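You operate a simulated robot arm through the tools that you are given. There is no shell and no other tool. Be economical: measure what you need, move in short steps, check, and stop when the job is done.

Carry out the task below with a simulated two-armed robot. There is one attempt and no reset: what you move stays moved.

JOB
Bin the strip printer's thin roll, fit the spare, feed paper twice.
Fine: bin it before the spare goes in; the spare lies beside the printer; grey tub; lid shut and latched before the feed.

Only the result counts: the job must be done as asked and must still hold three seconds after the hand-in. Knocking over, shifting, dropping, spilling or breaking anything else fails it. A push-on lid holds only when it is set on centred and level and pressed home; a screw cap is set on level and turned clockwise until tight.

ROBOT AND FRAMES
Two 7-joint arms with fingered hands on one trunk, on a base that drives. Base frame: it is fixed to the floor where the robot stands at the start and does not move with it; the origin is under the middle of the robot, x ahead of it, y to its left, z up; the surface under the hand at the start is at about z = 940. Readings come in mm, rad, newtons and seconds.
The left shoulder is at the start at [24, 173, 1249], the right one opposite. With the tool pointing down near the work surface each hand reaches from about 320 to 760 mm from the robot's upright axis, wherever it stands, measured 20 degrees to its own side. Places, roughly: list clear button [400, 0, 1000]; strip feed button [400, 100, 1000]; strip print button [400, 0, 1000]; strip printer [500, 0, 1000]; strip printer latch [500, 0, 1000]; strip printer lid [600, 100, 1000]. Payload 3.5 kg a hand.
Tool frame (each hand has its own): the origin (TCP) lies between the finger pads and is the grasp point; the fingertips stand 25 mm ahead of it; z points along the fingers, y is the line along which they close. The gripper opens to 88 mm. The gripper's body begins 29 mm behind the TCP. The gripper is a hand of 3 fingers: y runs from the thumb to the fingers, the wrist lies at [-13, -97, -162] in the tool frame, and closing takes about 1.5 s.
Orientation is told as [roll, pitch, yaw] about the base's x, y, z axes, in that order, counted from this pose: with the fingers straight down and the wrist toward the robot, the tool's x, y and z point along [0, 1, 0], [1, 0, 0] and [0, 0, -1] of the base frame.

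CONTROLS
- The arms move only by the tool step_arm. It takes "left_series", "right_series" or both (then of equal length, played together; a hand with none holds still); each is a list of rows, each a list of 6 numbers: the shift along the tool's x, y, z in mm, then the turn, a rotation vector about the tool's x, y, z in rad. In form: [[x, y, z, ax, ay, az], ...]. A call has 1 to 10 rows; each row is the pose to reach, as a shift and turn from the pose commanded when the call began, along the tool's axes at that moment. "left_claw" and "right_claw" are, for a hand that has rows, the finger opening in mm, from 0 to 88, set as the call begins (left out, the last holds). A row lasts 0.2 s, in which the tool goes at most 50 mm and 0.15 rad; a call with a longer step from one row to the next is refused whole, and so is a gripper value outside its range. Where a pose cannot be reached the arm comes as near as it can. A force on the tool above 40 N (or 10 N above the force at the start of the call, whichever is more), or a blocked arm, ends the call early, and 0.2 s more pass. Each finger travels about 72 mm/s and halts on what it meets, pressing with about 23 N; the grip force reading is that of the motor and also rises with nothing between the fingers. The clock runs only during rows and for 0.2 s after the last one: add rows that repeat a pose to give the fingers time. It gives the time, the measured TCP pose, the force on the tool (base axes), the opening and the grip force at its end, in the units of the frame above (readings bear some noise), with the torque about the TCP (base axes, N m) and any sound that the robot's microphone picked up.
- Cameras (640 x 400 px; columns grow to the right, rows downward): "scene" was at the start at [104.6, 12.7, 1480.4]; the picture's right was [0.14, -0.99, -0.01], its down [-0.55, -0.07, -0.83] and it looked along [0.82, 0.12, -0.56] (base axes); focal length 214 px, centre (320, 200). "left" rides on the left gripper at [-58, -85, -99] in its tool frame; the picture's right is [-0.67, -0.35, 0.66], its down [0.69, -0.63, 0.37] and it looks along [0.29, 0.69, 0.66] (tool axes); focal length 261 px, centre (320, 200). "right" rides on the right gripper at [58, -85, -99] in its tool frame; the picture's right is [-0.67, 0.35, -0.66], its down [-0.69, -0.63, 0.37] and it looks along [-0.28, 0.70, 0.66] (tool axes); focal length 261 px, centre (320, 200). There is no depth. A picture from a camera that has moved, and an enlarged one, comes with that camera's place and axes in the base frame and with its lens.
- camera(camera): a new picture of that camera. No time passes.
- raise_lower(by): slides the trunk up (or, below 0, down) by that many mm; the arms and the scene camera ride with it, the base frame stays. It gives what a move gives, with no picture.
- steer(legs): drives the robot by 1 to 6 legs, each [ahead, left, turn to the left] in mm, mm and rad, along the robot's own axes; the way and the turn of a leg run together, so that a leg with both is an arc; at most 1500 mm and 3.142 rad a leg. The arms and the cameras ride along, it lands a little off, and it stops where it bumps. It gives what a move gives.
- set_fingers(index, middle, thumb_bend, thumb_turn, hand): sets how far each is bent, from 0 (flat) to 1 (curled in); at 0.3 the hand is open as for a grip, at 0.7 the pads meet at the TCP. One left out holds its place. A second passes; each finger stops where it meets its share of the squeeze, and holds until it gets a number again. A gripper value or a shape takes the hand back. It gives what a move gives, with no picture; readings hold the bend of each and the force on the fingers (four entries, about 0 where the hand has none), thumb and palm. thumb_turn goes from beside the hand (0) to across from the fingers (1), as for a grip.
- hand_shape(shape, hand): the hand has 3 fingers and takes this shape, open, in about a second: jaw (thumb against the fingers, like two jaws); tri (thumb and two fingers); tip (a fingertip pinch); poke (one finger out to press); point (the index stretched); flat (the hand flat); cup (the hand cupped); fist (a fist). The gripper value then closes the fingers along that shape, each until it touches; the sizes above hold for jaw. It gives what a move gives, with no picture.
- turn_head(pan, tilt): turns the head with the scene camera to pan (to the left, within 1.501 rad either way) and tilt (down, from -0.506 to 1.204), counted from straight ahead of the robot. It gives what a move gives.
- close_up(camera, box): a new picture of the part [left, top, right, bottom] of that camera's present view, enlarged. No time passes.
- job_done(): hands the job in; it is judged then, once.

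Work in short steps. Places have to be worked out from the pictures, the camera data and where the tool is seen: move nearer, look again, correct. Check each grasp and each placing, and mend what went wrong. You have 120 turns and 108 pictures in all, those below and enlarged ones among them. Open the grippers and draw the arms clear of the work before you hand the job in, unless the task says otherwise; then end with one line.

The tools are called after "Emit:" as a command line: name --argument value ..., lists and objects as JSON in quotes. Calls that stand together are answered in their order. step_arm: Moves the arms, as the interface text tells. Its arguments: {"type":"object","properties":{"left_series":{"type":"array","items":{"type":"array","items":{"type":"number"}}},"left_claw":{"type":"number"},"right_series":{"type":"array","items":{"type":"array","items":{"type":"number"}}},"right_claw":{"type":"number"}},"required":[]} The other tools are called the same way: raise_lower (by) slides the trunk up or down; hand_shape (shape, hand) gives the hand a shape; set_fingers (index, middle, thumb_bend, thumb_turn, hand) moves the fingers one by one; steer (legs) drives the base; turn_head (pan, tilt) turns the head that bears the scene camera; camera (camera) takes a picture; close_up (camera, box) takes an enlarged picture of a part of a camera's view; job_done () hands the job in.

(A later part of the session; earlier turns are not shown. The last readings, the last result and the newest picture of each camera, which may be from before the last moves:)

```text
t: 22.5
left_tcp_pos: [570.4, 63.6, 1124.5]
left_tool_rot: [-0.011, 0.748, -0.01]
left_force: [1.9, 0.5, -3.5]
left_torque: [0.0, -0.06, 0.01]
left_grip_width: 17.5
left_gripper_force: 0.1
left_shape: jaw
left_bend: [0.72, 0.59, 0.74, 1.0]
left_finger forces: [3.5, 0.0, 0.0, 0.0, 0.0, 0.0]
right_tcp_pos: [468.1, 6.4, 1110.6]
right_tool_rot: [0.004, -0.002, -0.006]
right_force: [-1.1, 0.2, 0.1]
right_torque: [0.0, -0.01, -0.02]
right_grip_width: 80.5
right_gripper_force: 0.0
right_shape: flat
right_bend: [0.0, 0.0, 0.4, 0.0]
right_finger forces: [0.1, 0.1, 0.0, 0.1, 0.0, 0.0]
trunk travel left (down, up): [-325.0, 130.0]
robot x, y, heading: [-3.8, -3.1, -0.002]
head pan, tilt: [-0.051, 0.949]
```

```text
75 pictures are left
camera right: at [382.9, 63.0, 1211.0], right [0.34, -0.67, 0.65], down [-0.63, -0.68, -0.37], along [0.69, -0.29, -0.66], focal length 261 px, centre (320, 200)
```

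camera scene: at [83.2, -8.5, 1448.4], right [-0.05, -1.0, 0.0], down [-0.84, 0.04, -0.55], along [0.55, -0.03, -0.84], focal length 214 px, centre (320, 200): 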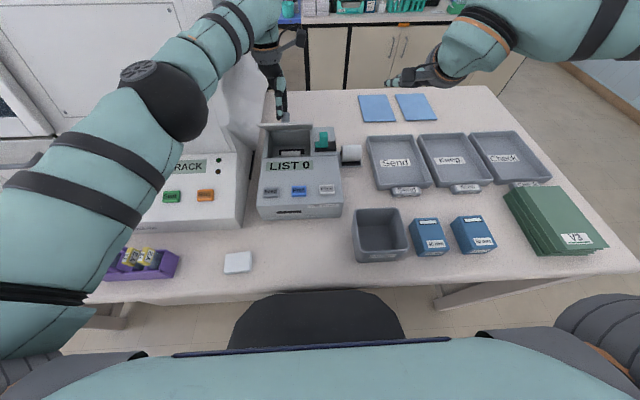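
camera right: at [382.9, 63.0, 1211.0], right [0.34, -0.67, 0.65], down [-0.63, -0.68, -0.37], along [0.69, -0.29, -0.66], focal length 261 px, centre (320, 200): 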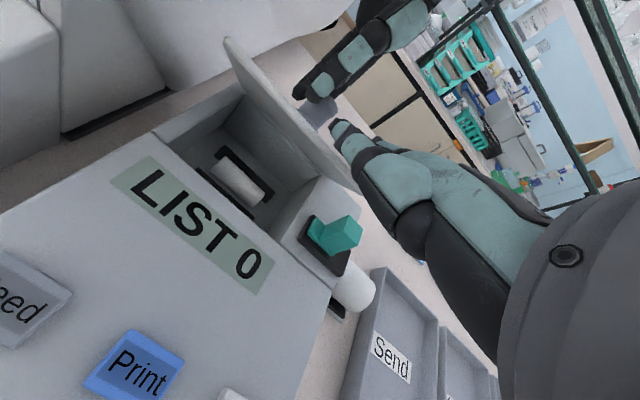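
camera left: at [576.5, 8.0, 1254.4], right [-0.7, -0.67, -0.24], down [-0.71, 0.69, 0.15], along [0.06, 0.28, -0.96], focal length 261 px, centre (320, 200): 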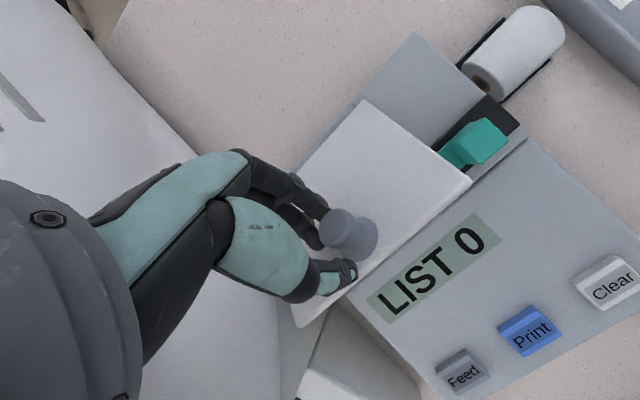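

The fingertips came in over the lid's front edge (lid is only at ~45°). I back out, lower 35 mm, and re-enter under the edge.

Emit:
step_arm --right_series '[[0, -30, 0, 0, 0, 0], [0, -60, 0, 0, 0, 0], [0, -60, 20, 0, 0, 0], [0, -60, 36, 0, 0, 0], [0, -45, 36, 0, 0, 0]]'

Emit:
camera --camera "right"

```text
t: 23.7
left_tcp_pos: [571.3, 64.6, 1124.7]
left_tool_rot: [-0.011, 0.75, -0.01]
left_force: [0.6, 0.2, -3.3]
left_torque: [0.01, -0.02, -0.01]
left_grip_width: 17.6
left_gripper_force: 0.0
left_shape: jaw
left_bend: [0.72, 0.59, 0.74, 1.0]
left_finger forces: [3.2, 0.1, 0.0, 0.1, 0.0, 0.1]
right_tcp_pos: [424.0, 6.4, 1074.5]
right_tool_rot: [0.005, -0.001, -0.005]
right_force: [0.0, 0.1, -0.5]
right_torque: [0.0, -0.03, 0.03]
right_grip_width: 80.7
right_gripper_force: 0.1
right_shape: flat
right_bend: [0.0, 0.0, 0.4, 0.0]
right_finger forces: [0.1, 0.1, 0.0, 0.0, 0.0, 0.1]
trunk travel left (down, up): [-325.0, 130.0]
robot x, y, heading: [0.2, -1.2, 0.002]
head pan, tilt: [-0.051, 0.949]
```

```text
74 pictures are left
camera right: at [338.4, 63.2, 1174.5], right [0.34, -0.67, 0.65], down [-0.63, -0.68, -0.37], along [0.69, -0.29, -0.66], focal length 261 px, centre (320, 200)
```

right: 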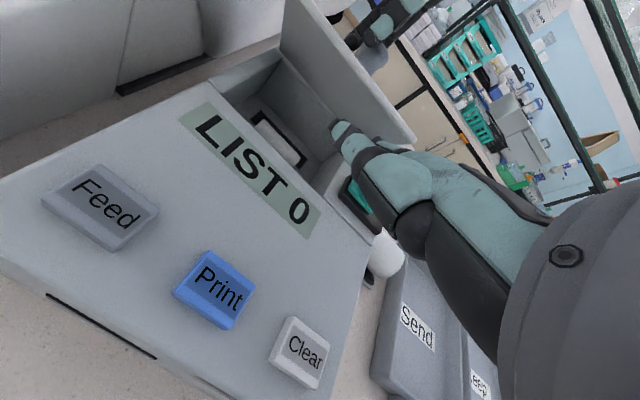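

The tip now points into the opening under the lid, whose right corner is visible behind the finger. I advance.

Emit:
step_arm --right_series '[[0, 10, 0, 0, 0, 0], [0, 20, 0, 0, 0, 0], [0, 30, 0, 0, 0, 0], [0, 40, 0, 0, 0, 0], [0, 48, 0, 0, 0, 0]]'

Emit:
camera --camera "right"

```text
t: 24.9
left_tcp_pos: [571.8, 64.6, 1123.8]
left_tool_rot: [-0.012, 0.748, -0.011]
left_force: [5.0, 0.7, -1.7]
left_torque: [0.06, -0.14, 0.0]
left_grip_width: 17.5
left_gripper_force: 0.0
left_shape: jaw
left_bend: [0.72, 0.59, 0.74, 1.0]
left_finger forces: [4.7, 0.0, 0.0, 0.1, 0.0, 0.0]
right_tcp_pos: [471.3, 5.5, 1073.8]
right_tool_rot: [0.005, 0.001, -0.003]
right_force: [-2.8, 1.5, -1.1]
right_torque: [0.01, 0.03, -0.04]
right_grip_width: 80.6
right_gripper_force: 0.0
right_shape: flat
right_bend: [0.0, 0.01, 0.4, 0.0]
right_finger forces: [0.1, 3.6, 0.0, 0.0, 0.0, 0.0]
trunk travel left (down, up): [-325.0, 130.0]
robot x, y, heading: [-1.8, -0.6, -0.004]
head pan, tilt: [-0.051, 0.949]
```

```text
73 pictures are left
camera right: at [386.4, 62.7, 1174.8], right [0.35, -0.67, 0.65], down [-0.63, -0.68, -0.37], along [0.69, -0.29, -0.66], focal length 261 px, centre (320, 200)
```

right: 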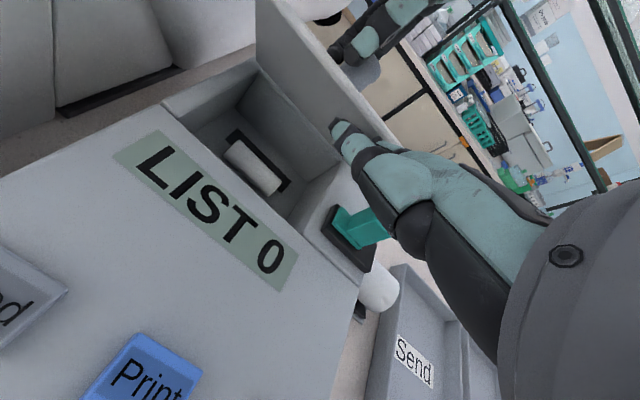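

Contact with the lid (index 3.6 N, left hand unloading). I open the left hand, slip it sideways off the knob, and lift it away.

Emit:
step_arm --left_series '[[0, 0, 0, 0, 0, 0], [0, 0, 0, 0, 0, 0], [15, 0, 0, 0, 0, 0], [30, 0, 0, 0, 0, 0], [32, -17, -18, 0, 0, 0], [32, -45, -48, 0, 0, 0], [32, -70, -75, 0, 0, 0], [32, -95, -102, 0, 0, 0]]' --left_claw 40

Emit:
camera --camera "right"

```text
t: 26.7
left_tcp_pos: [568.0, 87.0, 1216.7]
left_tool_rot: [0.005, 0.747, -0.005]
left_force: [0.2, 0.0, 0.5]
left_torque: [0.0, 0.0, 0.01]
left_grip_width: 39.8
left_gripper_force: 0.1
left_shape: jaw
left_bend: [0.74, 0.46, 0.71, 1.0]
left_finger forces: [0.0, 0.1, 0.1, 0.0, 0.1, 0.1]
left hand out of reach, approached as far as the arm can: row 7, 8
right_tcp_pos: [472.2, -5.0, 1074.9]
right_tool_rot: [0.013, -0.002, -0.007]
right_force: [-0.6, 0.5, 0.1]
right_torque: [-0.03, 0.02, 0.03]
right_grip_width: 80.6
right_gripper_force: 0.0
right_shape: flat
right_bend: [0.0, 0.0, 0.4, 0.0]
right_finger forces: [0.1, 0.4, 0.0, 0.0, 0.1, 0.0]
trunk travel left (down, up): [-325.0, 130.0]
robot x, y, heading: [1.5, 0.5, -0.006]
head pan, tilt: [-0.051, 0.949]
```

```text
72 pictures are left
camera right: at [386.3, 50.7, 1175.8], right [0.34, -0.68, 0.65], down [-0.63, -0.68, -0.38], along [0.69, -0.28, -0.66], focal length 261 px, centre (320, 200)
```

right: 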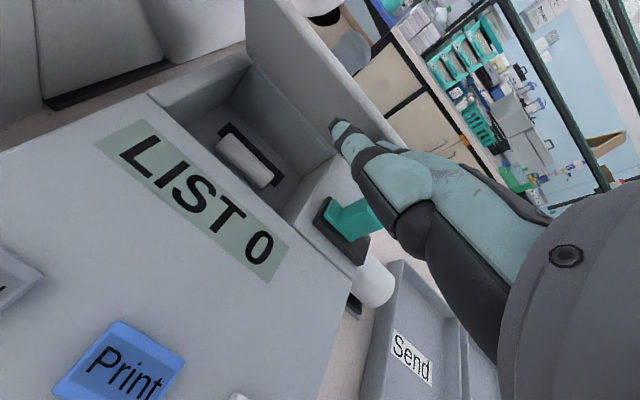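

The lid rests nearly balanced on the right fingertips. I push it on over vertical while backing the left hand off.

Emit:
step_arm --left_series '[[10, -16, 5, 0, 0, 0], [20, -32, 10, 0, 0, 0], [30, -48, 14, 0, 0, 0], [50, -64, 19, -0.1, 0, 0], [70, -64, 19, -0.2, 0, 0], [90, -64, 19, -0.3, 0, 0]]' --right_series '[[0, 10, -1, 0, 0, 0], [0, 20, -2, 0, 0, 0], [0, 30, -3, 0, 0, 0], [0, 40, -4, 0, 0, 0], [0, 50, -4, 0, 0, 0], [0, 58, -4, 0, 0, 0]]'

Emit:
camera --camera "right"

```text
t: 28.3
left_tcp_pos: [574.1, 100.4, 1239.4]
left_tool_rot: [0.0, 0.462, -0.143]
left_force: [22.6, -91.5, 3.4]
left_torque: [11.5, 2.84, -1.02]
left_grip_width: 39.9
left_gripper_force: 0.1
left_shape: jaw
left_bend: [0.74, 0.46, 0.71, 1.0]
left_finger forces: [0.0, 0.0, 0.1, 0.1, 0.0, 0.0]
right_tcp_pos: [577.7, -74.5, 1074.5]
right_tool_rot: [0.018, 0.009, -0.118]
right_force: [-0.7, 0.2, 0.8]
right_torque: [0.03, -0.01, 0.02]
right_grip_width: 80.8
right_gripper_force: 0.0
right_shape: flat
right_bend: [0.0, 0.0, 0.4, 0.0]
right_finger forces: [0.1, 0.1, 0.0, 0.1, 0.0, 0.1]
trunk travel left (down, up): [-325.0, 130.0]
robot x, y, heading: [40.8, -5.7, -0.12]
head pan, tilt: [-0.051, 0.949]
stopped in row 6 (left hand): the arm was blocked; the commanded pose is now the measured one
```

```text
71 pictures are left
camera right: at [499.4, -9.2, 1176.4], right [0.27, -0.72, 0.64], down [-0.71, -0.6, -0.37], along [0.65, -0.35, -0.67], focal length 261 px, centre (320, 200)
```

right: 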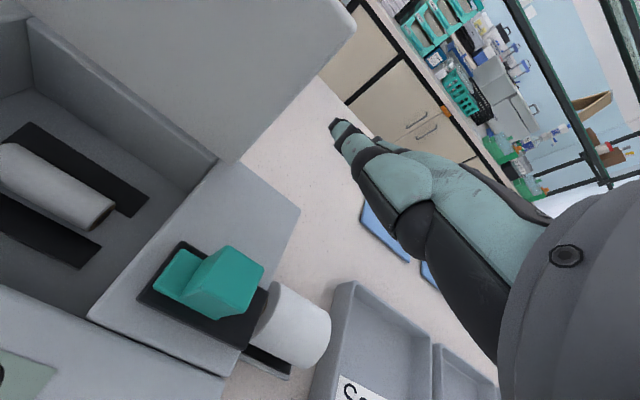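

The left arm ran against the tall device and the base got turned a little (heading −0.12). The lid, though, stands open. I ease the left hand right, up and back, off the device.

Emit:
step_arm --left_series '[[-12, -5, -5, 0, 0, 0], [-25, -12, -12, 0, 0, 0], [-38, -20, -20, 0, 0, 0], [-48, -32, -28, 0, 0, 0], [-55, -46, -32, 0, 0, 0]]'

Emit:
camera --camera "scene"

```text
t: 29.5
left_tcp_pos: [535.4, 79.9, 1289.9]
left_tool_rot: [-0.013, 0.455, -0.128]
left_force: [0.4, -0.1, 0.1]
left_torque: [0.01, -0.01, 0.0]
left_grip_width: 40.0
left_gripper_force: 0.2
left_shape: jaw
left_bend: [0.74, 0.46, 0.71, 1.0]
left_finger forces: [0.0, 0.1, 0.0, 0.1, 0.0, 0.0]
right_tcp_pos: [572.1, -52.4, 1077.7]
right_tool_rot: [0.0, 0.001, -0.111]
right_force: [-0.4, -0.3, -0.7]
right_torque: [0.0, -0.02, -0.04]
right_grip_width: 80.7
right_gripper_force: 0.0
right_shape: flat
right_bend: [0.0, 0.0, 0.4, 0.0]
right_finger forces: [0.0, 0.0, 0.0, 0.0, 0.0, 0.0]
trunk travel left (down, up): [-325.0, 130.0]
robot x, y, heading: [41.3, -5.3, -0.109]
head pan, tilt: [-0.051, 0.949]
```

```text
70 pictures are left
camera scene: at [127.7, -19.1, 1448.1], right [-0.16, -0.99, 0.0], down [-0.83, 0.13, -0.54], along [0.54, -0.09, -0.84], focal length 214 px, centre (320, 200)
```

scene: 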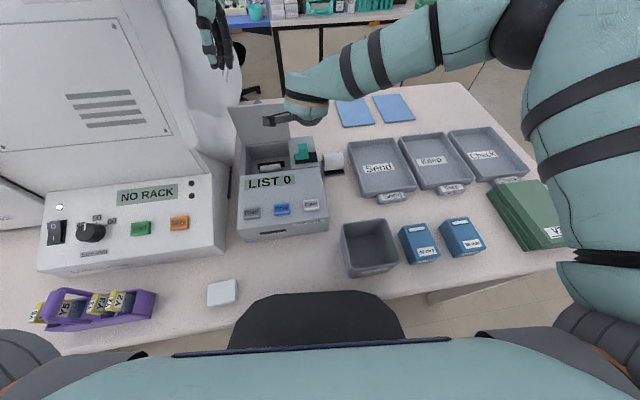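

Free again; the lid stands open by itself. I lift the right hand straight up and the left a bit, clear of everything, before correcting the base.

Emit:
step_arm --right_series '[[0, 0, -45, 0, 0, 0], [0, -10, -90, 0, 0, 0], [0, -20, -130, 0, 0, 0], [0, -40, -160, 0, 0, 0]]' --left_series '[[0, -13, -27, 0, 0, 0], [0, -26, -54, 0, 0, 0], [0, -40, -54, -0.15, 0, 0], [0, -60, -54, -0.3, 0, 0]]'

Emit:
steer --legs '[[-75, 0, 0], [0, 0, 0.109]]'

Emit:
camera --camera "scene"

```text
t: 30.5
left_tcp_pos: [503.2, 86.8, 1367.1]
left_tool_rot: [-0.013, 0.15, -0.124]
left_force: [0.0, 0.8, 0.2]
left_torque: [-0.02, -0.03, -0.01]
left_grip_width: 39.7
left_gripper_force: 0.2
left_shape: jaw
left_bend: [0.74, 0.46, 0.71, 1.0]
left_finger forces: [0.0, 0.0, 0.0, 0.0, 0.0, 0.1]
right_tcp_pos: [529.9, -48.0, 1239.8]
right_tool_rot: [-0.003, -0.003, -0.113]
right_force: [-0.2, 0.7, 0.6]
right_torque: [0.01, 0.01, 0.01]
right_grip_width: 80.6
right_gripper_force: 0.0
right_shape: flat
right_bend: [0.0, 0.0, 0.4, 0.0]
right_finger forces: [0.0, 0.2, 0.0, 0.0, 0.1, 0.1]
trunk travel left (down, up): [-325.0, 130.0]
robot x, y, heading: [40.6, -4.7, -0.111]
head pan, tilt: [-0.051, 0.949]
```

```text
t: 32.1
left_tcp_pos: [422.5, 140.8, 1362.8]
left_tool_rot: [-0.011, 0.157, -0.016]
left_force: [1.2, 0.7, -0.5]
left_torque: [0.03, 0.03, -0.01]
left_grip_width: 40.0
left_gripper_force: 0.0
left_shape: jaw
left_bend: [0.74, 0.46, 0.71, 1.0]
left_finger forces: [0.1, 0.0, 0.0, 0.1, 0.0, 0.0]
right_tcp_pos: [463.8, 12.9, 1236.6]
right_tool_rot: [0.002, 0.005, -0.004]
right_force: [0.4, -0.1, 0.4]
right_torque: [0.01, 0.05, 0.04]
right_grip_width: 80.4
right_gripper_force: 0.0
right_shape: flat
right_bend: [0.0, 0.0, 0.4, 0.0]
right_finger forces: [0.0, 0.1, 0.0, 0.0, 0.0, 0.0]
trunk travel left (down, up): [-325.0, 130.0]
robot x, y, heading: [-35.0, 2.4, -0.001]
head pan, tilt: [-0.051, 0.949]
```

```text
69 pictures are left
camera scene: at [58.6, -3.0, 1447.7], right [-0.05, -1.0, 0.0], down [-0.84, 0.04, -0.54], along [0.54, -0.03, -0.84], focal length 214 px, centre (320, 200)
```

scene: 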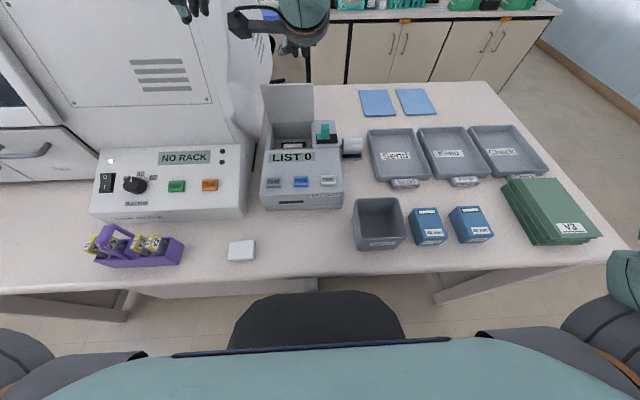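

Base is back and heading 0. I shape the right hand to jaw and take views of the roll in the open printer.

Emit:
hand_shape --hand "right" --shape "jaw"

Emit:
camera --camera "right"

Emit:
close_up --camera "scene" --box '[250, 75, 390, 175]'

Emit:
close_up --camera "left" --box '[400, 100, 640, 400]'

```text
t: 33.0
left_tcp_pos: [417.4, 143.6, 1365.4]
left_tool_rot: [-0.016, 0.154, -0.015]
left_force: [-0.5, -0.4, 0.3]
left_torque: [0.0, 0.0, -0.02]
left_grip_width: 39.9
left_gripper_force: 0.1
left_shape: jaw
left_bend: [0.74, 0.46, 0.71, 1.0]
left_finger forces: [0.0, 0.0, 0.1, 0.0, 0.0, 0.1]
right_tcp_pos: [459.2, 14.9, 1237.9]
right_tool_rot: [-0.001, -0.001, -0.003]
right_force: [1.0, -0.4, 0.4]
right_torque: [0.02, 0.0, 0.01]
right_grip_width: 87.7
right_gripper_force: 0.1
right_shape: jaw
right_bend: [0.3, 0.3, 0.3, 0.97]
right_finger forces: [0.0, 0.1, 0.0, 0.1, 0.1, 0.0]
trunk travel left (down, up): [-325.0, 130.0]
robot x, y, heading: [-31.0, 1.5, 0.001]
head pan, tilt: [-0.051, 0.949]
```

```text
68 pictures are left
camera right: at [373.3, 71.4, 1338.9], right [0.35, -0.67, 0.66], down [-0.63, -0.68, -0.37], along [0.69, -0.29, -0.66], focal length 261 px, centre (320, 200)
```

right: 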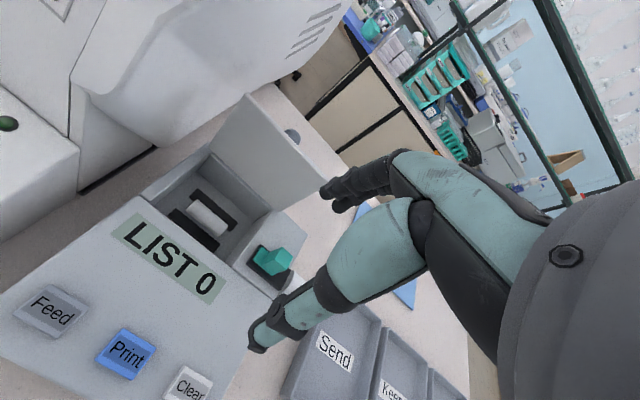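

```text
4.00 times, centred on (320, 125) of scene
camera zoom: at [53.1, -0.7, 1448.1], right [-0.05, -1.0, 0.0], down [-0.84, 0.04, -0.54], along [0.54, -0.03, -0.84], focal length 858 px, centre (320, 500)
```

zoom: 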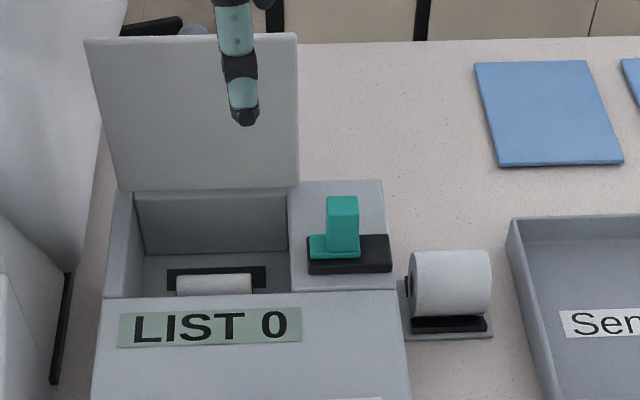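

```text
1.33 times, centred on (520, 250) of left
camera zoom: at [348.0, 88.7, 1475.3], right [-0.45, -0.67, -0.59], down [-0.67, 0.69, -0.27], along [0.59, 0.27, -0.76], focal length 348 px, centre (53, 133)
```

zoom: 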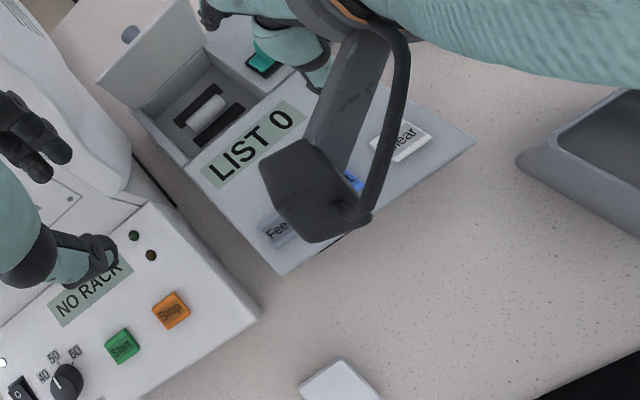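

Triangulated: thin roll centre ≈ [556, 53, 981], axis along y, about 57 mm long. I move the right hand above it and send the left hand farther left.

Emit:
step_arm --right_series '[[10, 20, 25, 0, 0, 0], [20, 45, 50, 0, 0, 0], [30, 70, 75, 0, 0, 0], [36, 90, 100, 0, 0, 0], [38, 97, 120, 0, 0, 0]]' --right_claw 50 --left_series '[[20, -5, -5, 0, 0, 0], [40, -10, -10, 0, 0, 0], [60, -15, -10, 0, 0, 0], [80, -20, -10, 0, 0, 0], [90, -20, -10, 0, 0, 0]]'

Emit:
camera --camera "right"

Emit:
close_up --camera "scene" --box '[250, 75, 390, 175]'

Emit:
camera --camera "left"

```text
t: 34.2
left_tcp_pos: [400.9, 235.1, 1376.5]
left_tool_rot: [-0.015, 0.155, -0.017]
left_force: [0.6, 0.4, -0.1]
left_torque: [-0.05, 0.03, 0.01]
left_grip_width: 39.9
left_gripper_force: 0.1
left_shape: jaw
left_bend: [0.74, 0.46, 0.71, 1.0]
left_finger forces: [0.1, 0.1, 0.0, 0.0, 0.0, 0.1]
right_tcp_pos: [556.1, 51.4, 1117.5]
right_tool_rot: [-0.001, 0.001, -0.002]
right_force: [-0.2, -0.1, 0.6]
right_torque: [0.02, -0.02, 0.0]
right_grip_width: 50.6
right_gripper_force: 0.0
right_shape: jaw
right_bend: [0.74, 0.42, 0.66, 1.0]
right_finger forces: [0.0, 0.0, 0.1, 0.1, 0.0, 0.0]
trunk travel left (down, up): [-325.0, 130.0]
robot x, y, heading: [-33.9, 5.6, 0.001]
head pan, tilt: [-0.051, 0.949]
```

```text
65 pictures are left
camera right: at [470.9, 109.8, 1218.0], right [0.35, -0.67, 0.66], down [-0.63, -0.68, -0.36], along [0.69, -0.29, -0.66], focal length 261 px, centre (320, 200)
```

right: 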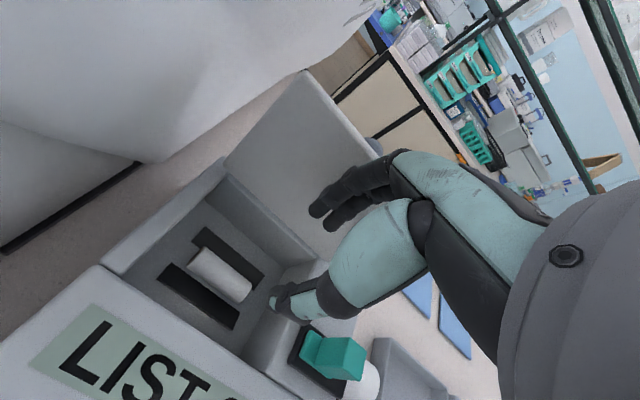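

```text
4.00 times, centred on (320, 125) of scene
camera zoom: at [54.3, -0.7, 1448.0], right [-0.05, -1.0, 0.0], down [-0.84, 0.04, -0.54], along [0.54, -0.03, -0.84], focal length 858 px, centre (320, 500)
```

zoom: 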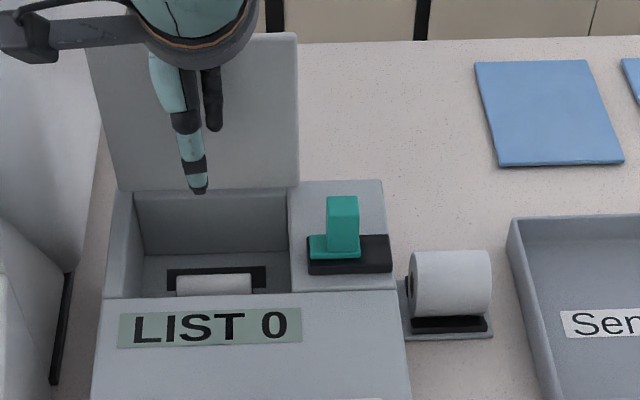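

```text
63 pictures are left
camera left: at [331.6, 179.9, 1486.1], right [-0.45, -0.67, -0.59], down [-0.67, 0.69, -0.27], along [0.59, 0.27, -0.76], focal length 261 px, centre (320, 200)
```

left: 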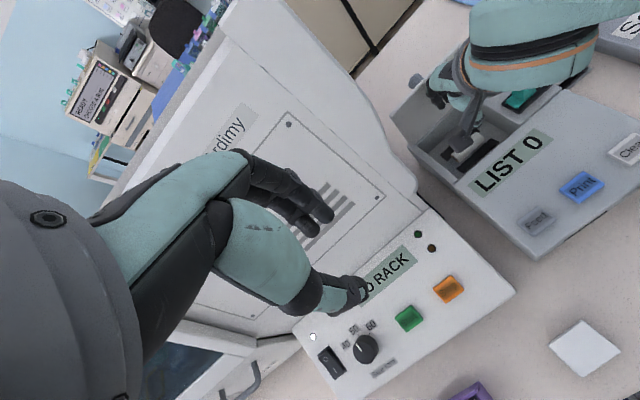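

Roll at ≈[557,56,982]. With claw 64 (index not curled) I descend partway to TCP z≈1030 and check clearance to the lid.

Emit:
step_arm --right_series '[[2, 0, 0, 0, 0, 0], [3, 0, 0, 0, 0, 0], [4, 0, 0, 0, 0, 0], [4, 0, 25, 0, 0, 0], [4, 0, 50, 0, 0, 0], [4, 0, 75, 0, 0, 0], [4, 0, 88, 0, 0, 0]]' --right_claw 64

Emit:
camera --camera "right"

Emit:
close_up --camera "scene" --box '[250, 75, 390, 175]'

```text
t: 35.8
left_tcp_pos: [401.0, 235.3, 1375.2]
left_tool_rot: [-0.013, 0.155, -0.015]
left_force: [-0.6, -0.6, -0.3]
left_torque: [0.0, 0.02, -0.03]
left_grip_width: 40.0
left_gripper_force: 0.0
left_shape: jaw
left_bend: [0.74, 0.46, 0.71, 1.0]
left_finger forces: [0.1, 0.1, 0.0, 0.1, 0.0, 0.0]
right_tcp_pos: [557.5, 55.7, 1030.4]
right_tool_rot: [0.0, -0.001, -0.003]
right_force: [0.2, -0.2, 0.7]
right_torque: [0.01, 0.01, 0.0]
right_grip_width: 63.6
right_gripper_force: 0.0
right_shape: jaw
right_bend: [0.27, 0.36, 0.56, 0.99]
right_finger forces: [0.0, 0.0, 0.1, 0.1, 0.0, 0.1]
trunk travel left (down, up): [-325.0, 130.0]
robot x, y, heading: [-31.4, 2.9, 0.003]
head pan, tilt: [-0.051, 0.949]
```

```text
62 pictures are left
camera right: at [470.9, 113.0, 1130.2], right [0.35, -0.67, 0.66], down [-0.63, -0.68, -0.36], along [0.69, -0.29, -0.66], focal length 261 px, centre (320, 200)
```

right: 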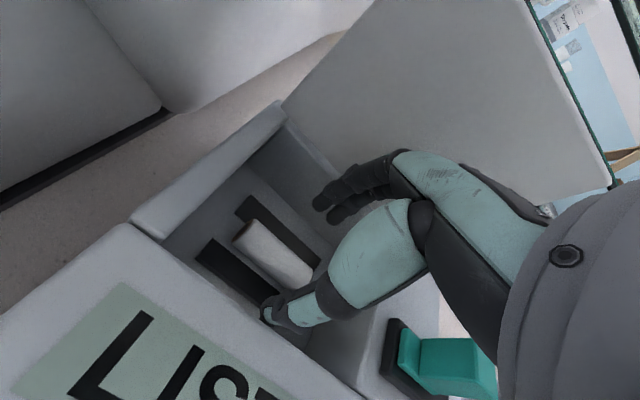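

```text
4.00 times, centred on (320, 125) of scene
camera zoom: at [54.2, -1.0, 1448.1], right [-0.05, -1.0, 0.0], down [-0.84, 0.04, -0.54], along [0.54, -0.03, -0.84], focal length 858 px, centre (320, 500)
```

zoom: 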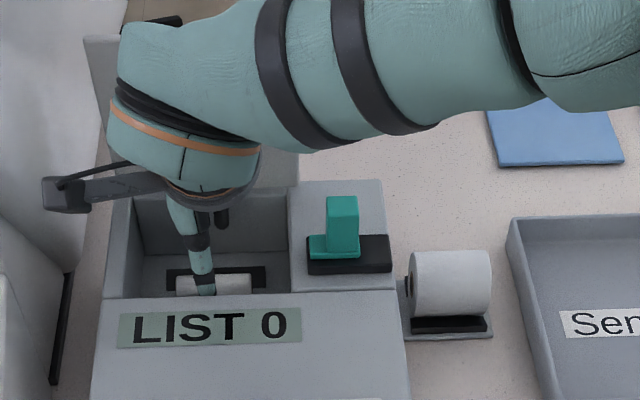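

Clear of the lid and straddling the roll. I go down a further 34 mm (TCP ≈ 996) with the force guard.

Emit:
step_arm --right_series '[[1, 0, 10, 0, 0, 0], [2, 0, 20, 0, 0, 0], [2, 0, 28, 0, 0, 0], [2, 0, 34, 0, 0, 0]]'

Emit:
camera --camera "right"

```text
t: 36.8
left_tcp_pos: [400.6, 235.6, 1375.5]
left_tool_rot: [-0.012, 0.155, -0.016]
left_force: [-0.2, -0.1, 0.2]
left_torque: [0.01, 0.0, -0.02]
left_grip_width: 39.7
left_gripper_force: 0.0
left_shape: jaw
left_bend: [0.74, 0.46, 0.71, 1.0]
left_finger forces: [0.1, 0.1, 0.1, 0.0, 0.0, 0.0]
right_tcp_pos: [556.3, 58.5, 995.8]
right_tool_rot: [0.0, 0.0, -0.003]
right_force: [1.9, 0.5, 1.1]
right_torque: [-0.02, 0.02, 0.0]
right_grip_width: 62.8
right_gripper_force: 0.1
right_shape: jaw
right_bend: [0.27, 0.36, 0.57, 0.99]
right_finger forces: [0.1, 0.0, 0.0, 0.1, 1.7, 0.0]
trunk travel left (down, up): [-325.0, 130.0]
robot x, y, heading: [-34.7, 6.8, -0.002]
head pan, tilt: [-0.051, 0.949]
```

```text
60 pictures are left
camera right: at [471.5, 115.0, 1095.7], right [0.35, -0.67, 0.66], down [-0.63, -0.68, -0.36], along [0.69, -0.29, -0.66], focal length 261 px, centre (320, 200)
```

right: 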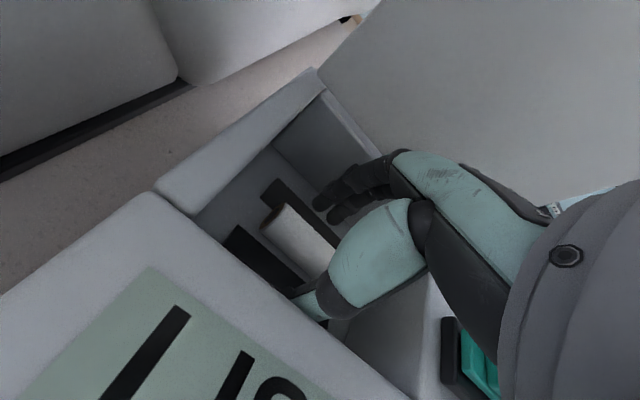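

Thumb is lightly brushing the front wall. I nudge 3 mm forward, lower 6 mm more, and close.

Emit:
step_arm --right_series '[[0, 3, 2, 0, 0, 0], [0, 3, 6, 0, 0, 0]]'

Emit:
step_arm --right_series '[[0, 0, 0, 0, 0, 0], [0, 0, 0, 0, 0, 0], [0, 0, 0, 0, 0, 0], [0, 0, 0, 0, 0, 0], [0, 0, 0, 0, 0, 0], [0, 0, 0, 0, 0, 0]]' --right_claw 8

Emit:
camera --camera "right"

```text
t: 37.4
left_tcp_pos: [399.1, 233.4, 1375.3]
left_tool_rot: [-0.013, 0.153, -0.015]
left_force: [0.5, 0.0, 0.2]
left_torque: [-0.01, -0.01, 0.02]
left_grip_width: 39.8
left_gripper_force: 0.0
left_shape: jaw
left_bend: [0.74, 0.46, 0.71, 1.0]
left_finger forces: [0.0, 0.0, 0.0, 0.1, 0.0, 0.1]
right_tcp_pos: [558.2, 57.8, 990.4]
right_tool_rot: [0.001, -0.001, -0.001]
right_force: [-3.5, 0.3, 1.9]
right_torque: [-0.01, -0.19, 0.01]
right_grip_width: 63.3
right_gripper_force: 0.0
right_shape: jaw
right_bend: [0.27, 0.37, 0.56, 0.99]
right_finger forces: [0.1, 4.0, 0.1, 0.1, 0.1, 0.0]
trunk travel left (down, up): [-325.0, 130.0]
robot x, y, heading: [-34.0, 1.6, -0.003]
head pan, tilt: [-0.051, 0.949]
```

```text
t: 38.8
left_tcp_pos: [399.1, 234.0, 1375.4]
left_tool_rot: [-0.012, 0.154, -0.016]
left_force: [-0.5, 0.3, -0.4]
left_torque: [0.0, 0.0, -0.01]
left_grip_width: 39.7
left_gripper_force: 0.1
left_shape: jaw
left_bend: [0.74, 0.46, 0.71, 1.0]
left_finger forces: [0.1, 0.0, 0.1, 0.1, 0.0, 0.1]
right_tcp_pos: [560.0, 57.8, 990.7]
right_tool_rot: [0.0, -0.002, -0.003]
right_force: [6.5, 0.1, 15.9]
right_torque: [-0.02, -0.37, -0.09]
right_grip_width: 45.5
right_gripper_force: 23.3
right_shape: jaw
right_bend: [0.74, 0.39, 0.72, 1.0]
right_finger forces: [18.0, 11.3, 0.1, 0.1, 21.9, 0.0]
trunk travel left (down, up): [-325.0, 130.0]
robot x, y, heading: [-30.5, 1.9, -0.001]
head pan, tilt: [-0.051, 0.949]
```

```text
59 pictures are left
camera right: at [473.6, 115.2, 1091.2], right [0.35, -0.67, 0.66], down [-0.63, -0.68, -0.37], along [0.69, -0.29, -0.66], focal length 261 px, centre (320, 200)
```

right: 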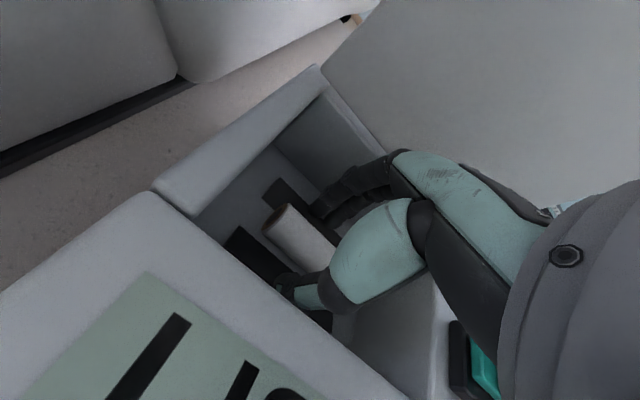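

The grip reads 45 mm with upward force, so the tips may be pressing on the floor. I take a gentle 8 mm lift and see how the width and roll respond.

Emit:
step_arm --right_series '[[0, 0, -3, 0, 0, 0], [0, 0, -6, 0, 0, 0], [0, 0, -8, 0, 0, 0], [0, 0, -8, 0, 0, 0]]'

Emit:
camera --camera "right"

```text
t: 39.8
left_tcp_pos: [401.0, 235.0, 1376.0]
left_tool_rot: [-0.012, 0.156, -0.017]
left_force: [0.3, -0.1, 0.5]
left_torque: [-0.02, 0.02, -0.01]
left_grip_width: 39.8
left_gripper_force: 0.1
left_shape: jaw
left_bend: [0.74, 0.46, 0.71, 1.0]
left_finger forces: [0.1, 0.0, 0.0, 0.1, 0.0, 0.0]
right_tcp_pos: [558.7, 57.8, 998.3]
right_tool_rot: [0.0, 0.001, -0.002]
right_force: [0.1, 0.3, -0.6]
right_torque: [0.0, -0.01, -0.04]
right_grip_width: 29.8
right_gripper_force: 22.0
right_shape: jaw
right_bend: [0.75, 0.48, 0.81, 1.0]
right_finger forces: [6.8, 0.6, 0.1, 0.0, 6.6, 0.1]
trunk travel left (down, up): [-325.0, 130.0]
robot x, y, heading: [-31.3, 1.2, -0.003]
head pan, tilt: [-0.051, 0.949]
```

```text
58 pictures are left
camera right: at [474.3, 115.1, 1098.1], right [0.35, -0.67, 0.66], down [-0.63, -0.68, -0.36], along [0.69, -0.29, -0.66], focal length 261 px, centre (320, 200)
```

right: 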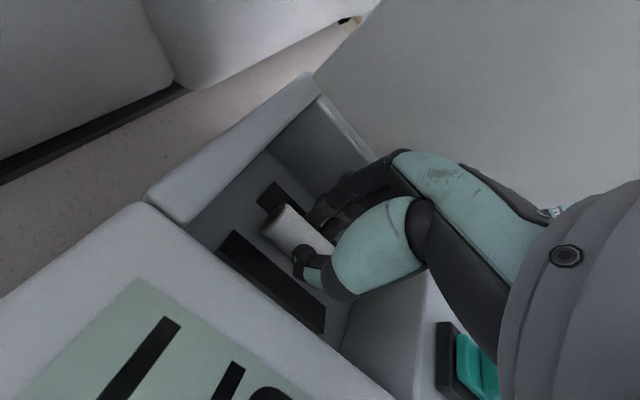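

Now the fingers snapped in to ~30 mm around the roll. I hold a moment to let the grip settle.

Emit:
step_arm --right_series '[[0, 0, 0, 0, 0, 0], [0, 0, 0, 0, 0, 0], [0, 0, 0, 0, 0, 0], [0, 0, 0, 0, 0, 0]]'

Emit:
close_up --camera "right" --box '[200, 130, 400, 330]'

```text
t: 40.8
left_tcp_pos: [400.3, 234.5, 1375.8]
left_tool_rot: [-0.011, 0.153, -0.014]
left_force: [-0.6, 0.6, 0.5]
left_torque: [-0.01, 0.03, -0.03]
left_grip_width: 39.7
left_gripper_force: 0.1
left_shape: jaw
left_bend: [0.74, 0.46, 0.71, 1.0]
left_finger forces: [0.0, 0.1, 0.0, 0.0, 0.0, 0.1]
right_tcp_pos: [559.3, 57.2, 998.8]
right_tool_rot: [0.001, 0.001, -0.003]
right_force: [-0.5, -0.7, 0.4]
right_torque: [0.01, 0.0, 0.0]
right_grip_width: 30.1
right_gripper_force: 23.1
right_shape: jaw
right_bend: [0.75, 0.48, 0.81, 1.0]
right_finger forces: [6.8, 0.6, 0.1, 0.0, 6.8, 0.0]
trunk travel left (down, up): [-325.0, 130.0]
robot x, y, heading: [-34.8, 5.2, -0.0]
head pan, tilt: [-0.051, 0.949]
```

```text
2.00 times, centred on (300, 230) of right
camera zoom: at [474.1, 114.9, 1098.5], right [0.35, -0.67, 0.66], down [-0.63, -0.68, -0.37], along [0.69, -0.29, -0.66], focal length 521 px, centre (360, 140)
```

zoom: 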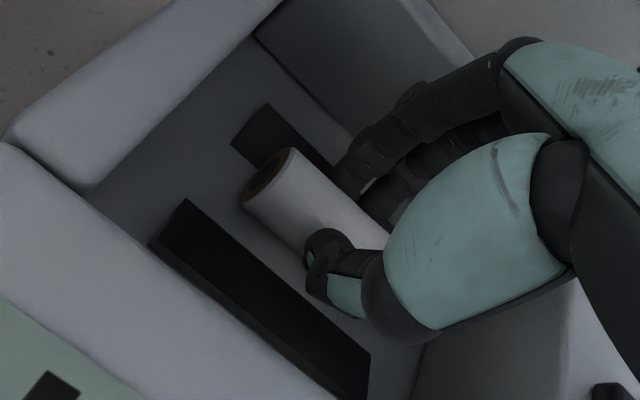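

The roll sits between thumb and fingers, already between/above the two black rails. I lift slowly.

Emit:
step_arm --right_series '[[0, 0, -8, 0, 0, 0], [0, 0, -16, 0, 0, 0], [0, 0, -26, 0, 0, 0], [0, 0, -38, 0, 0, 0], [0, 0, -52, 0, 0, 0]]'

Emit:
camera --camera "right"

```text
t: 42.0
left_tcp_pos: [399.9, 233.8, 1375.8]
left_tool_rot: [-0.012, 0.152, -0.015]
left_force: [-1.1, 0.1, 0.4]
left_torque: [-0.02, 0.01, 0.0]
left_grip_width: 39.8
left_gripper_force: 0.0
left_shape: jaw
left_bend: [0.74, 0.46, 0.71, 1.0]
left_finger forces: [0.1, 0.0, 0.0, 0.1, 0.1, 0.1]
right_tcp_pos: [558.7, 58.3, 1051.0]
right_tool_rot: [-0.002, 0.003, -0.001]
right_force: [0.6, -0.8, 1.3]
right_torque: [-0.03, -0.02, 0.02]
right_grip_width: 29.6
right_gripper_force: 22.9
right_shape: jaw
right_bend: [0.75, 0.48, 0.82, 1.0]
right_finger forces: [5.8, 0.4, 0.1, 0.0, 6.1, 0.0]
trunk travel left (down, up): [-325.0, 130.0]
robot x, y, heading: [-34.0, 2.0, 0.002]
head pan, tilt: [-0.051, 0.949]
```

```text
56 pictures are left
camera right: at [473.7, 115.5, 1150.8], right [0.35, -0.67, 0.65], down [-0.63, -0.68, -0.37], along [0.69, -0.29, -0.66], focal length 261 px, centre (320, 200)
```

right: 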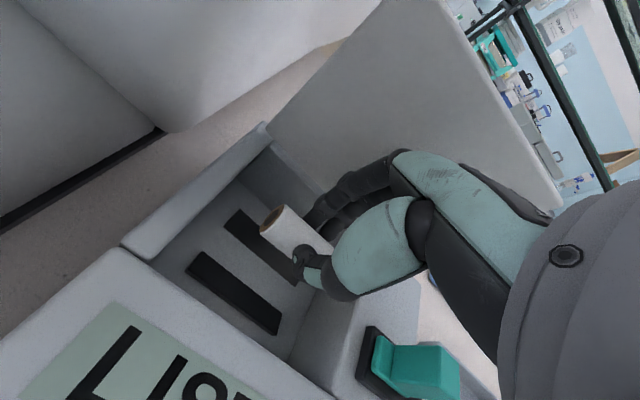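

The roll is held and the saddle (two black rails) is empty. I lift it and carry it over the grey tub at ≈[283,-152].

Emit:
step_arm --right_series '[[0, 0, -45, 0, 0, 0], [0, 0, -90, 0, 0, 0], [-10, -15, -125, 0, 0, 0], [-40, -50, -130, 0, 0, 0], [-70, -88, -130, 0, 0, 0], [-100, -126, -130, 0, 0, 0], [-130, -164, -130, 0, 0, 0], [-160, -202, -130, 0, 0, 0], [-187, -238, -130, 0, 0, 0], [-210, -272, -130, 0, 0, 0]]'

Emit:
camera --camera "right"

Emit:
camera --camera "scene"

```text
t: 44.2
left_tcp_pos: [400.6, 234.5, 1375.3]
left_tool_rot: [-0.014, 0.157, -0.016]
left_force: [-0.3, -0.9, 0.1]
left_torque: [0.02, -0.01, -0.02]
left_grip_width: 40.0
left_gripper_force: 0.1
left_shape: jaw
left_bend: [0.74, 0.46, 0.71, 1.0]
left_finger forces: [0.0, 0.0, 0.1, 0.1, 0.0, 0.0]
right_tcp_pos: [321.8, -127.6, 1180.9]
right_tool_rot: [-0.001, 0.002, -0.004]
right_force: [0.6, -0.3, 0.4]
right_torque: [-0.02, 0.0, 0.0]
right_grip_width: 27.2
right_gripper_force: 23.2
right_shape: jaw
right_bend: [0.76, 0.49, 0.85, 1.0]
right_finger forces: [0.0, 0.1, 0.1, 0.0, 0.0, 0.1]
right hand out of reach, approached as far as the arm can: row 10
trunk travel left (down, up): [-325.0, 130.0]
robot x, y, heading: [-32.9, 3.2, 0.002]
head pan, tilt: [-0.051, 0.949]
```

```text
55 pictures are left
camera right: at [235.7, -71.0, 1280.8], right [0.35, -0.67, 0.66], down [-0.63, -0.68, -0.36], along [0.69, -0.29, -0.66], focal length 261 px, centre (320, 200)
```

right: 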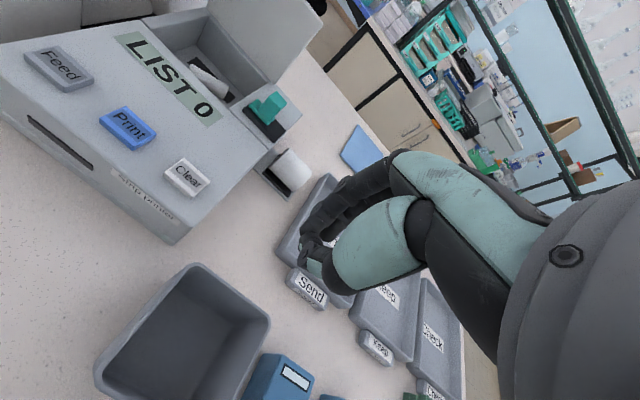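

```text
54 pictures are left
camera scene: at [54.4, -0.6, 1448.0], right [-0.05, -1.0, 0.0], down [-0.84, 0.04, -0.54], along [0.54, -0.03, -0.84], focal length 214 px, centre (320, 200)
```

scene: 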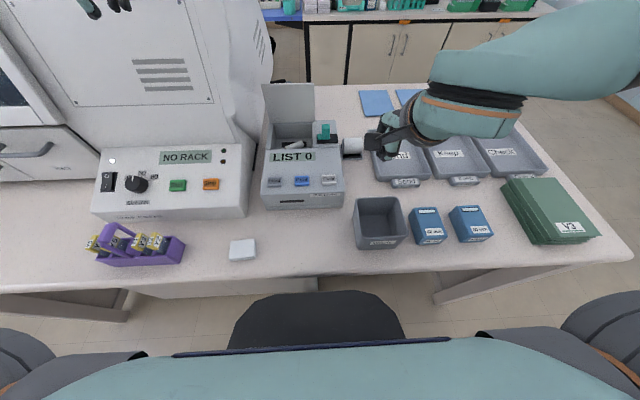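

The roll slipped out early and fell back into the printer's well. I look closely at how it lies.

Emit:
close_up --camera "right" --box '[110, 0, 310, 180]'

Emit:
close_up --camera "scene" --box '[255, 80, 355, 170]'

```text
2.22 times, centred on (210, 90) of right
camera zoom: at [235.7, -71.0, 1280.8], right [0.35, -0.67, 0.66], down [-0.63, -0.68, -0.36], along [0.69, -0.29, -0.66], focal length 579 px, centre (564, 444)
```

zoom: 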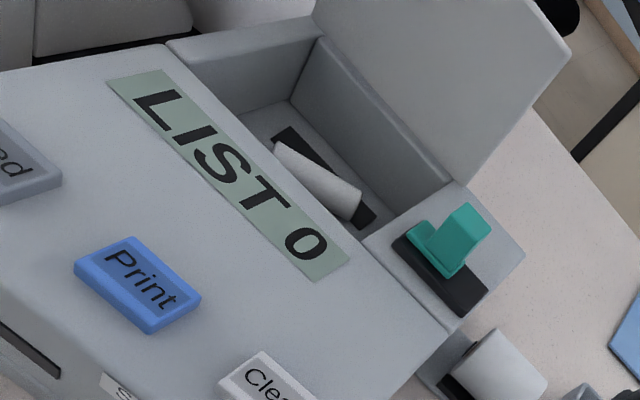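

```text
4.44 times, centred on (305, 125) of scene
camera zoom: at [54.4, -0.6, 1448.0], right [-0.05, -1.0, 0.0], down [-0.84, 0.04, -0.54], along [0.54, -0.03, -0.84], focal length 953 px, centre (387, 533)
```

zoom: 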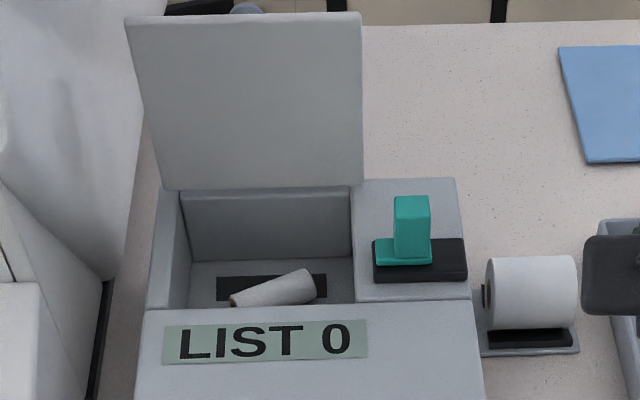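

The roll lies nearly parallel to y around [560,51,980], right end slightly raised. I return above it with claw 64, and this time I'll close with individually set fingers for an even squeeze.

Emit:
step_arm --right_series '[[26, 36, 0, 0, 0, 0], [52, 70, 0, 0, 0, 0], [80, 105, 0, 0, 0, 0], [108, 140, 0, 0, 0, 0], [135, 175, 0, 0, 0, 0], [160, 210, 10, 0, 0, 0], [181, 238, 30, 0, 0, 0], [181, 238, 70, 0, 0, 0], [181, 238, 110, 0, 0, 0], [181, 238, 140, 0, 0, 0]]' --right_claw 64

Emit:
camera --camera "right"

```text
t: 46.4
left_tcp_pos: [401.3, 235.0, 1375.1]
left_tool_rot: [-0.014, 0.155, -0.016]
left_force: [0.0, -0.3, 0.1]
left_torque: [-0.02, 0.01, 0.01]
left_grip_width: 39.7
left_gripper_force: 0.1
left_shape: jaw
left_bend: [0.74, 0.46, 0.71, 1.0]
left_finger forces: [0.1, 0.0, 0.1, 0.0, 0.1, 0.1]
right_tcp_pos: [560.5, 52.1, 1038.3]
right_tool_rot: [0.0, 0.0, -0.001]
right_force: [-0.8, 0.7, 0.6]
right_torque: [0.0, -0.03, -0.02]
right_grip_width: 63.8
right_gripper_force: 0.0
right_shape: jaw
right_bend: [0.27, 0.36, 0.56, 0.99]
right_finger forces: [0.0, 0.1, 0.0, 0.1, 0.0, 0.0]
trunk travel left (down, up): [-325.0, 130.0]
robot x, y, heading: [-32.2, 1.6, 0.001]
head pan, tilt: [-0.051, 0.949]
```

```text
51 pictures are left
camera right: at [475.0, 109.7, 1139.4], right [0.35, -0.67, 0.66], down [-0.63, -0.68, -0.36], along [0.69, -0.29, -0.66], focal length 261 px, centre (320, 200)
```

right: 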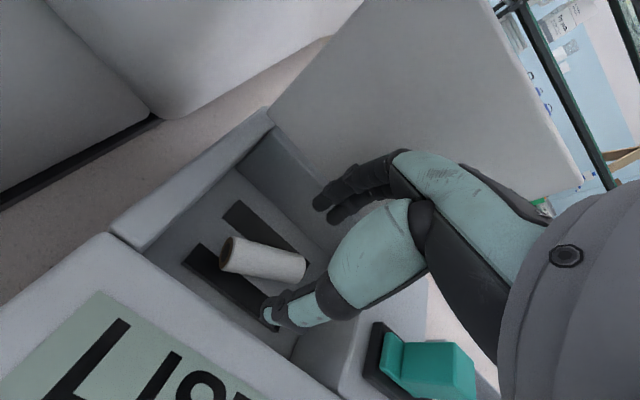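

The roll lies across the rails, yawed about +0.5 rad, centre ≈[559,52,986]. I yaw the hand to match and descend to TCP z≈1000.

Emit:
step_arm --right_series '[[0, 0, 0, 0, 0, -0.13], [0, 0, 0, 0, 0, -0.26], [0, 0, 0, 0, 0, -0.39], [0, 0, 5, 0, 0, -0.5], [0, 0, 15, 0, 0, -0.5], [0, 0, 25, 0, 0, -0.5], [0, 0, 32, 0, 0, -0.5], [0, 0, 38, 0, 0, -0.5]]'

Emit:
camera --camera "right"

```text
t: 48.2
left_tcp_pos: [399.7, 234.7, 1375.7]
left_tool_rot: [-0.015, 0.153, -0.016]
left_force: [0.3, 0.5, 0.2]
left_torque: [0.03, 0.01, 0.0]
left_grip_width: 39.7
left_gripper_force: 0.0
left_shape: jaw
left_bend: [0.74, 0.46, 0.71, 1.0]
left_finger forces: [0.0, 0.1, 0.1, 0.0, 0.0, 0.1]
right_tcp_pos: [561.0, 52.4, 1002.6]
right_tool_rot: [-0.001, 0.003, 0.497]
right_force: [-0.3, 0.6, 0.0]
right_torque: [-0.01, 0.01, -0.01]
right_grip_width: 63.8
right_gripper_force: 0.1
right_shape: jaw
right_bend: [0.27, 0.36, 0.56, 0.99]
right_finger forces: [0.0, 0.1, 0.0, 0.0, 0.0, 0.1]
trunk travel left (down, up): [-325.0, 130.0]
robot x, y, heading: [-32.0, 2.8, 0.001]
head pan, tilt: [-0.051, 0.949]
```

```text
50 pictures are left
camera right: at [456.9, 61.3, 1102.1], right [0.63, -0.42, 0.66], down [-0.23, -0.9, -0.37], along [0.75, 0.08, -0.66], focal length 261 px, centre (320, 200)
```

right: 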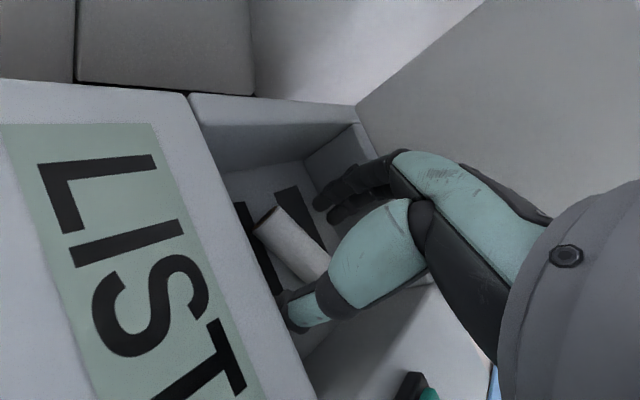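

Aligned with the roll between thumb and fingers. I close all three evenly.

Emit:
set_fingers --hand "right" --index 0.78 --middle 0.78 --thumb_bend 0.8

Emit:
close_up --camera "right" --box '[200, 130, 400, 330]'

```text
t: 49.2
left_tcp_pos: [400.1, 234.3, 1376.2]
left_tool_rot: [-0.012, 0.155, -0.015]
left_force: [-0.2, 0.0, -0.4]
left_torque: [-0.04, 0.01, 0.0]
left_grip_width: 39.9
left_gripper_force: 0.1
left_shape: jaw
left_bend: [0.74, 0.46, 0.71, 1.0]
left_finger forces: [0.0, 0.0, 0.1, 0.0, 0.1, 0.0]
right_tcp_pos: [560.4, 52.4, 1002.4]
right_tool_rot: [0.001, 0.002, 0.496]
right_force: [-0.4, -0.1, 0.2]
right_torque: [-0.01, 0.02, 0.0]
right_grip_width: 0.0
right_gripper_force: 0.1
right_shape: fingers
right_bend: [0.72, 0.78, 0.79, 0.99]
right_finger forces: [0.1, 0.0, 0.0, 0.0, 0.0, 0.1]
trunk travel left (down, up): [-325.0, 130.0]
robot x, y, heading: [-31.8, 4.7, 0.002]
head pan, tilt: [-0.051, 0.949]
```

```text
2.00 times, centred on (300, 230) of right
camera zoom: at [456.7, 61.4, 1102.4], right [0.63, -0.42, 0.66], down [-0.23, -0.9, -0.37], along [0.75, 0.08, -0.66], focal length 521 px, centre (360, 140)
```

zoom: 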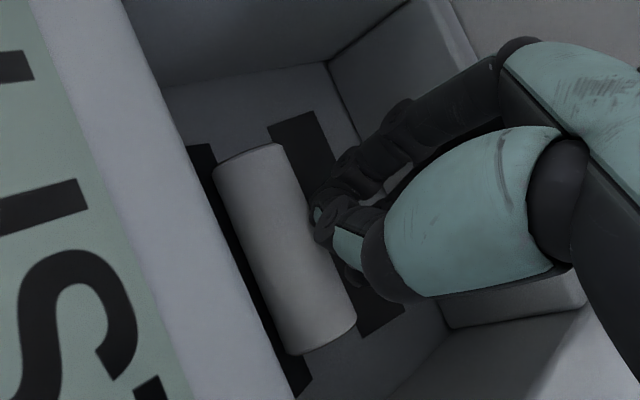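

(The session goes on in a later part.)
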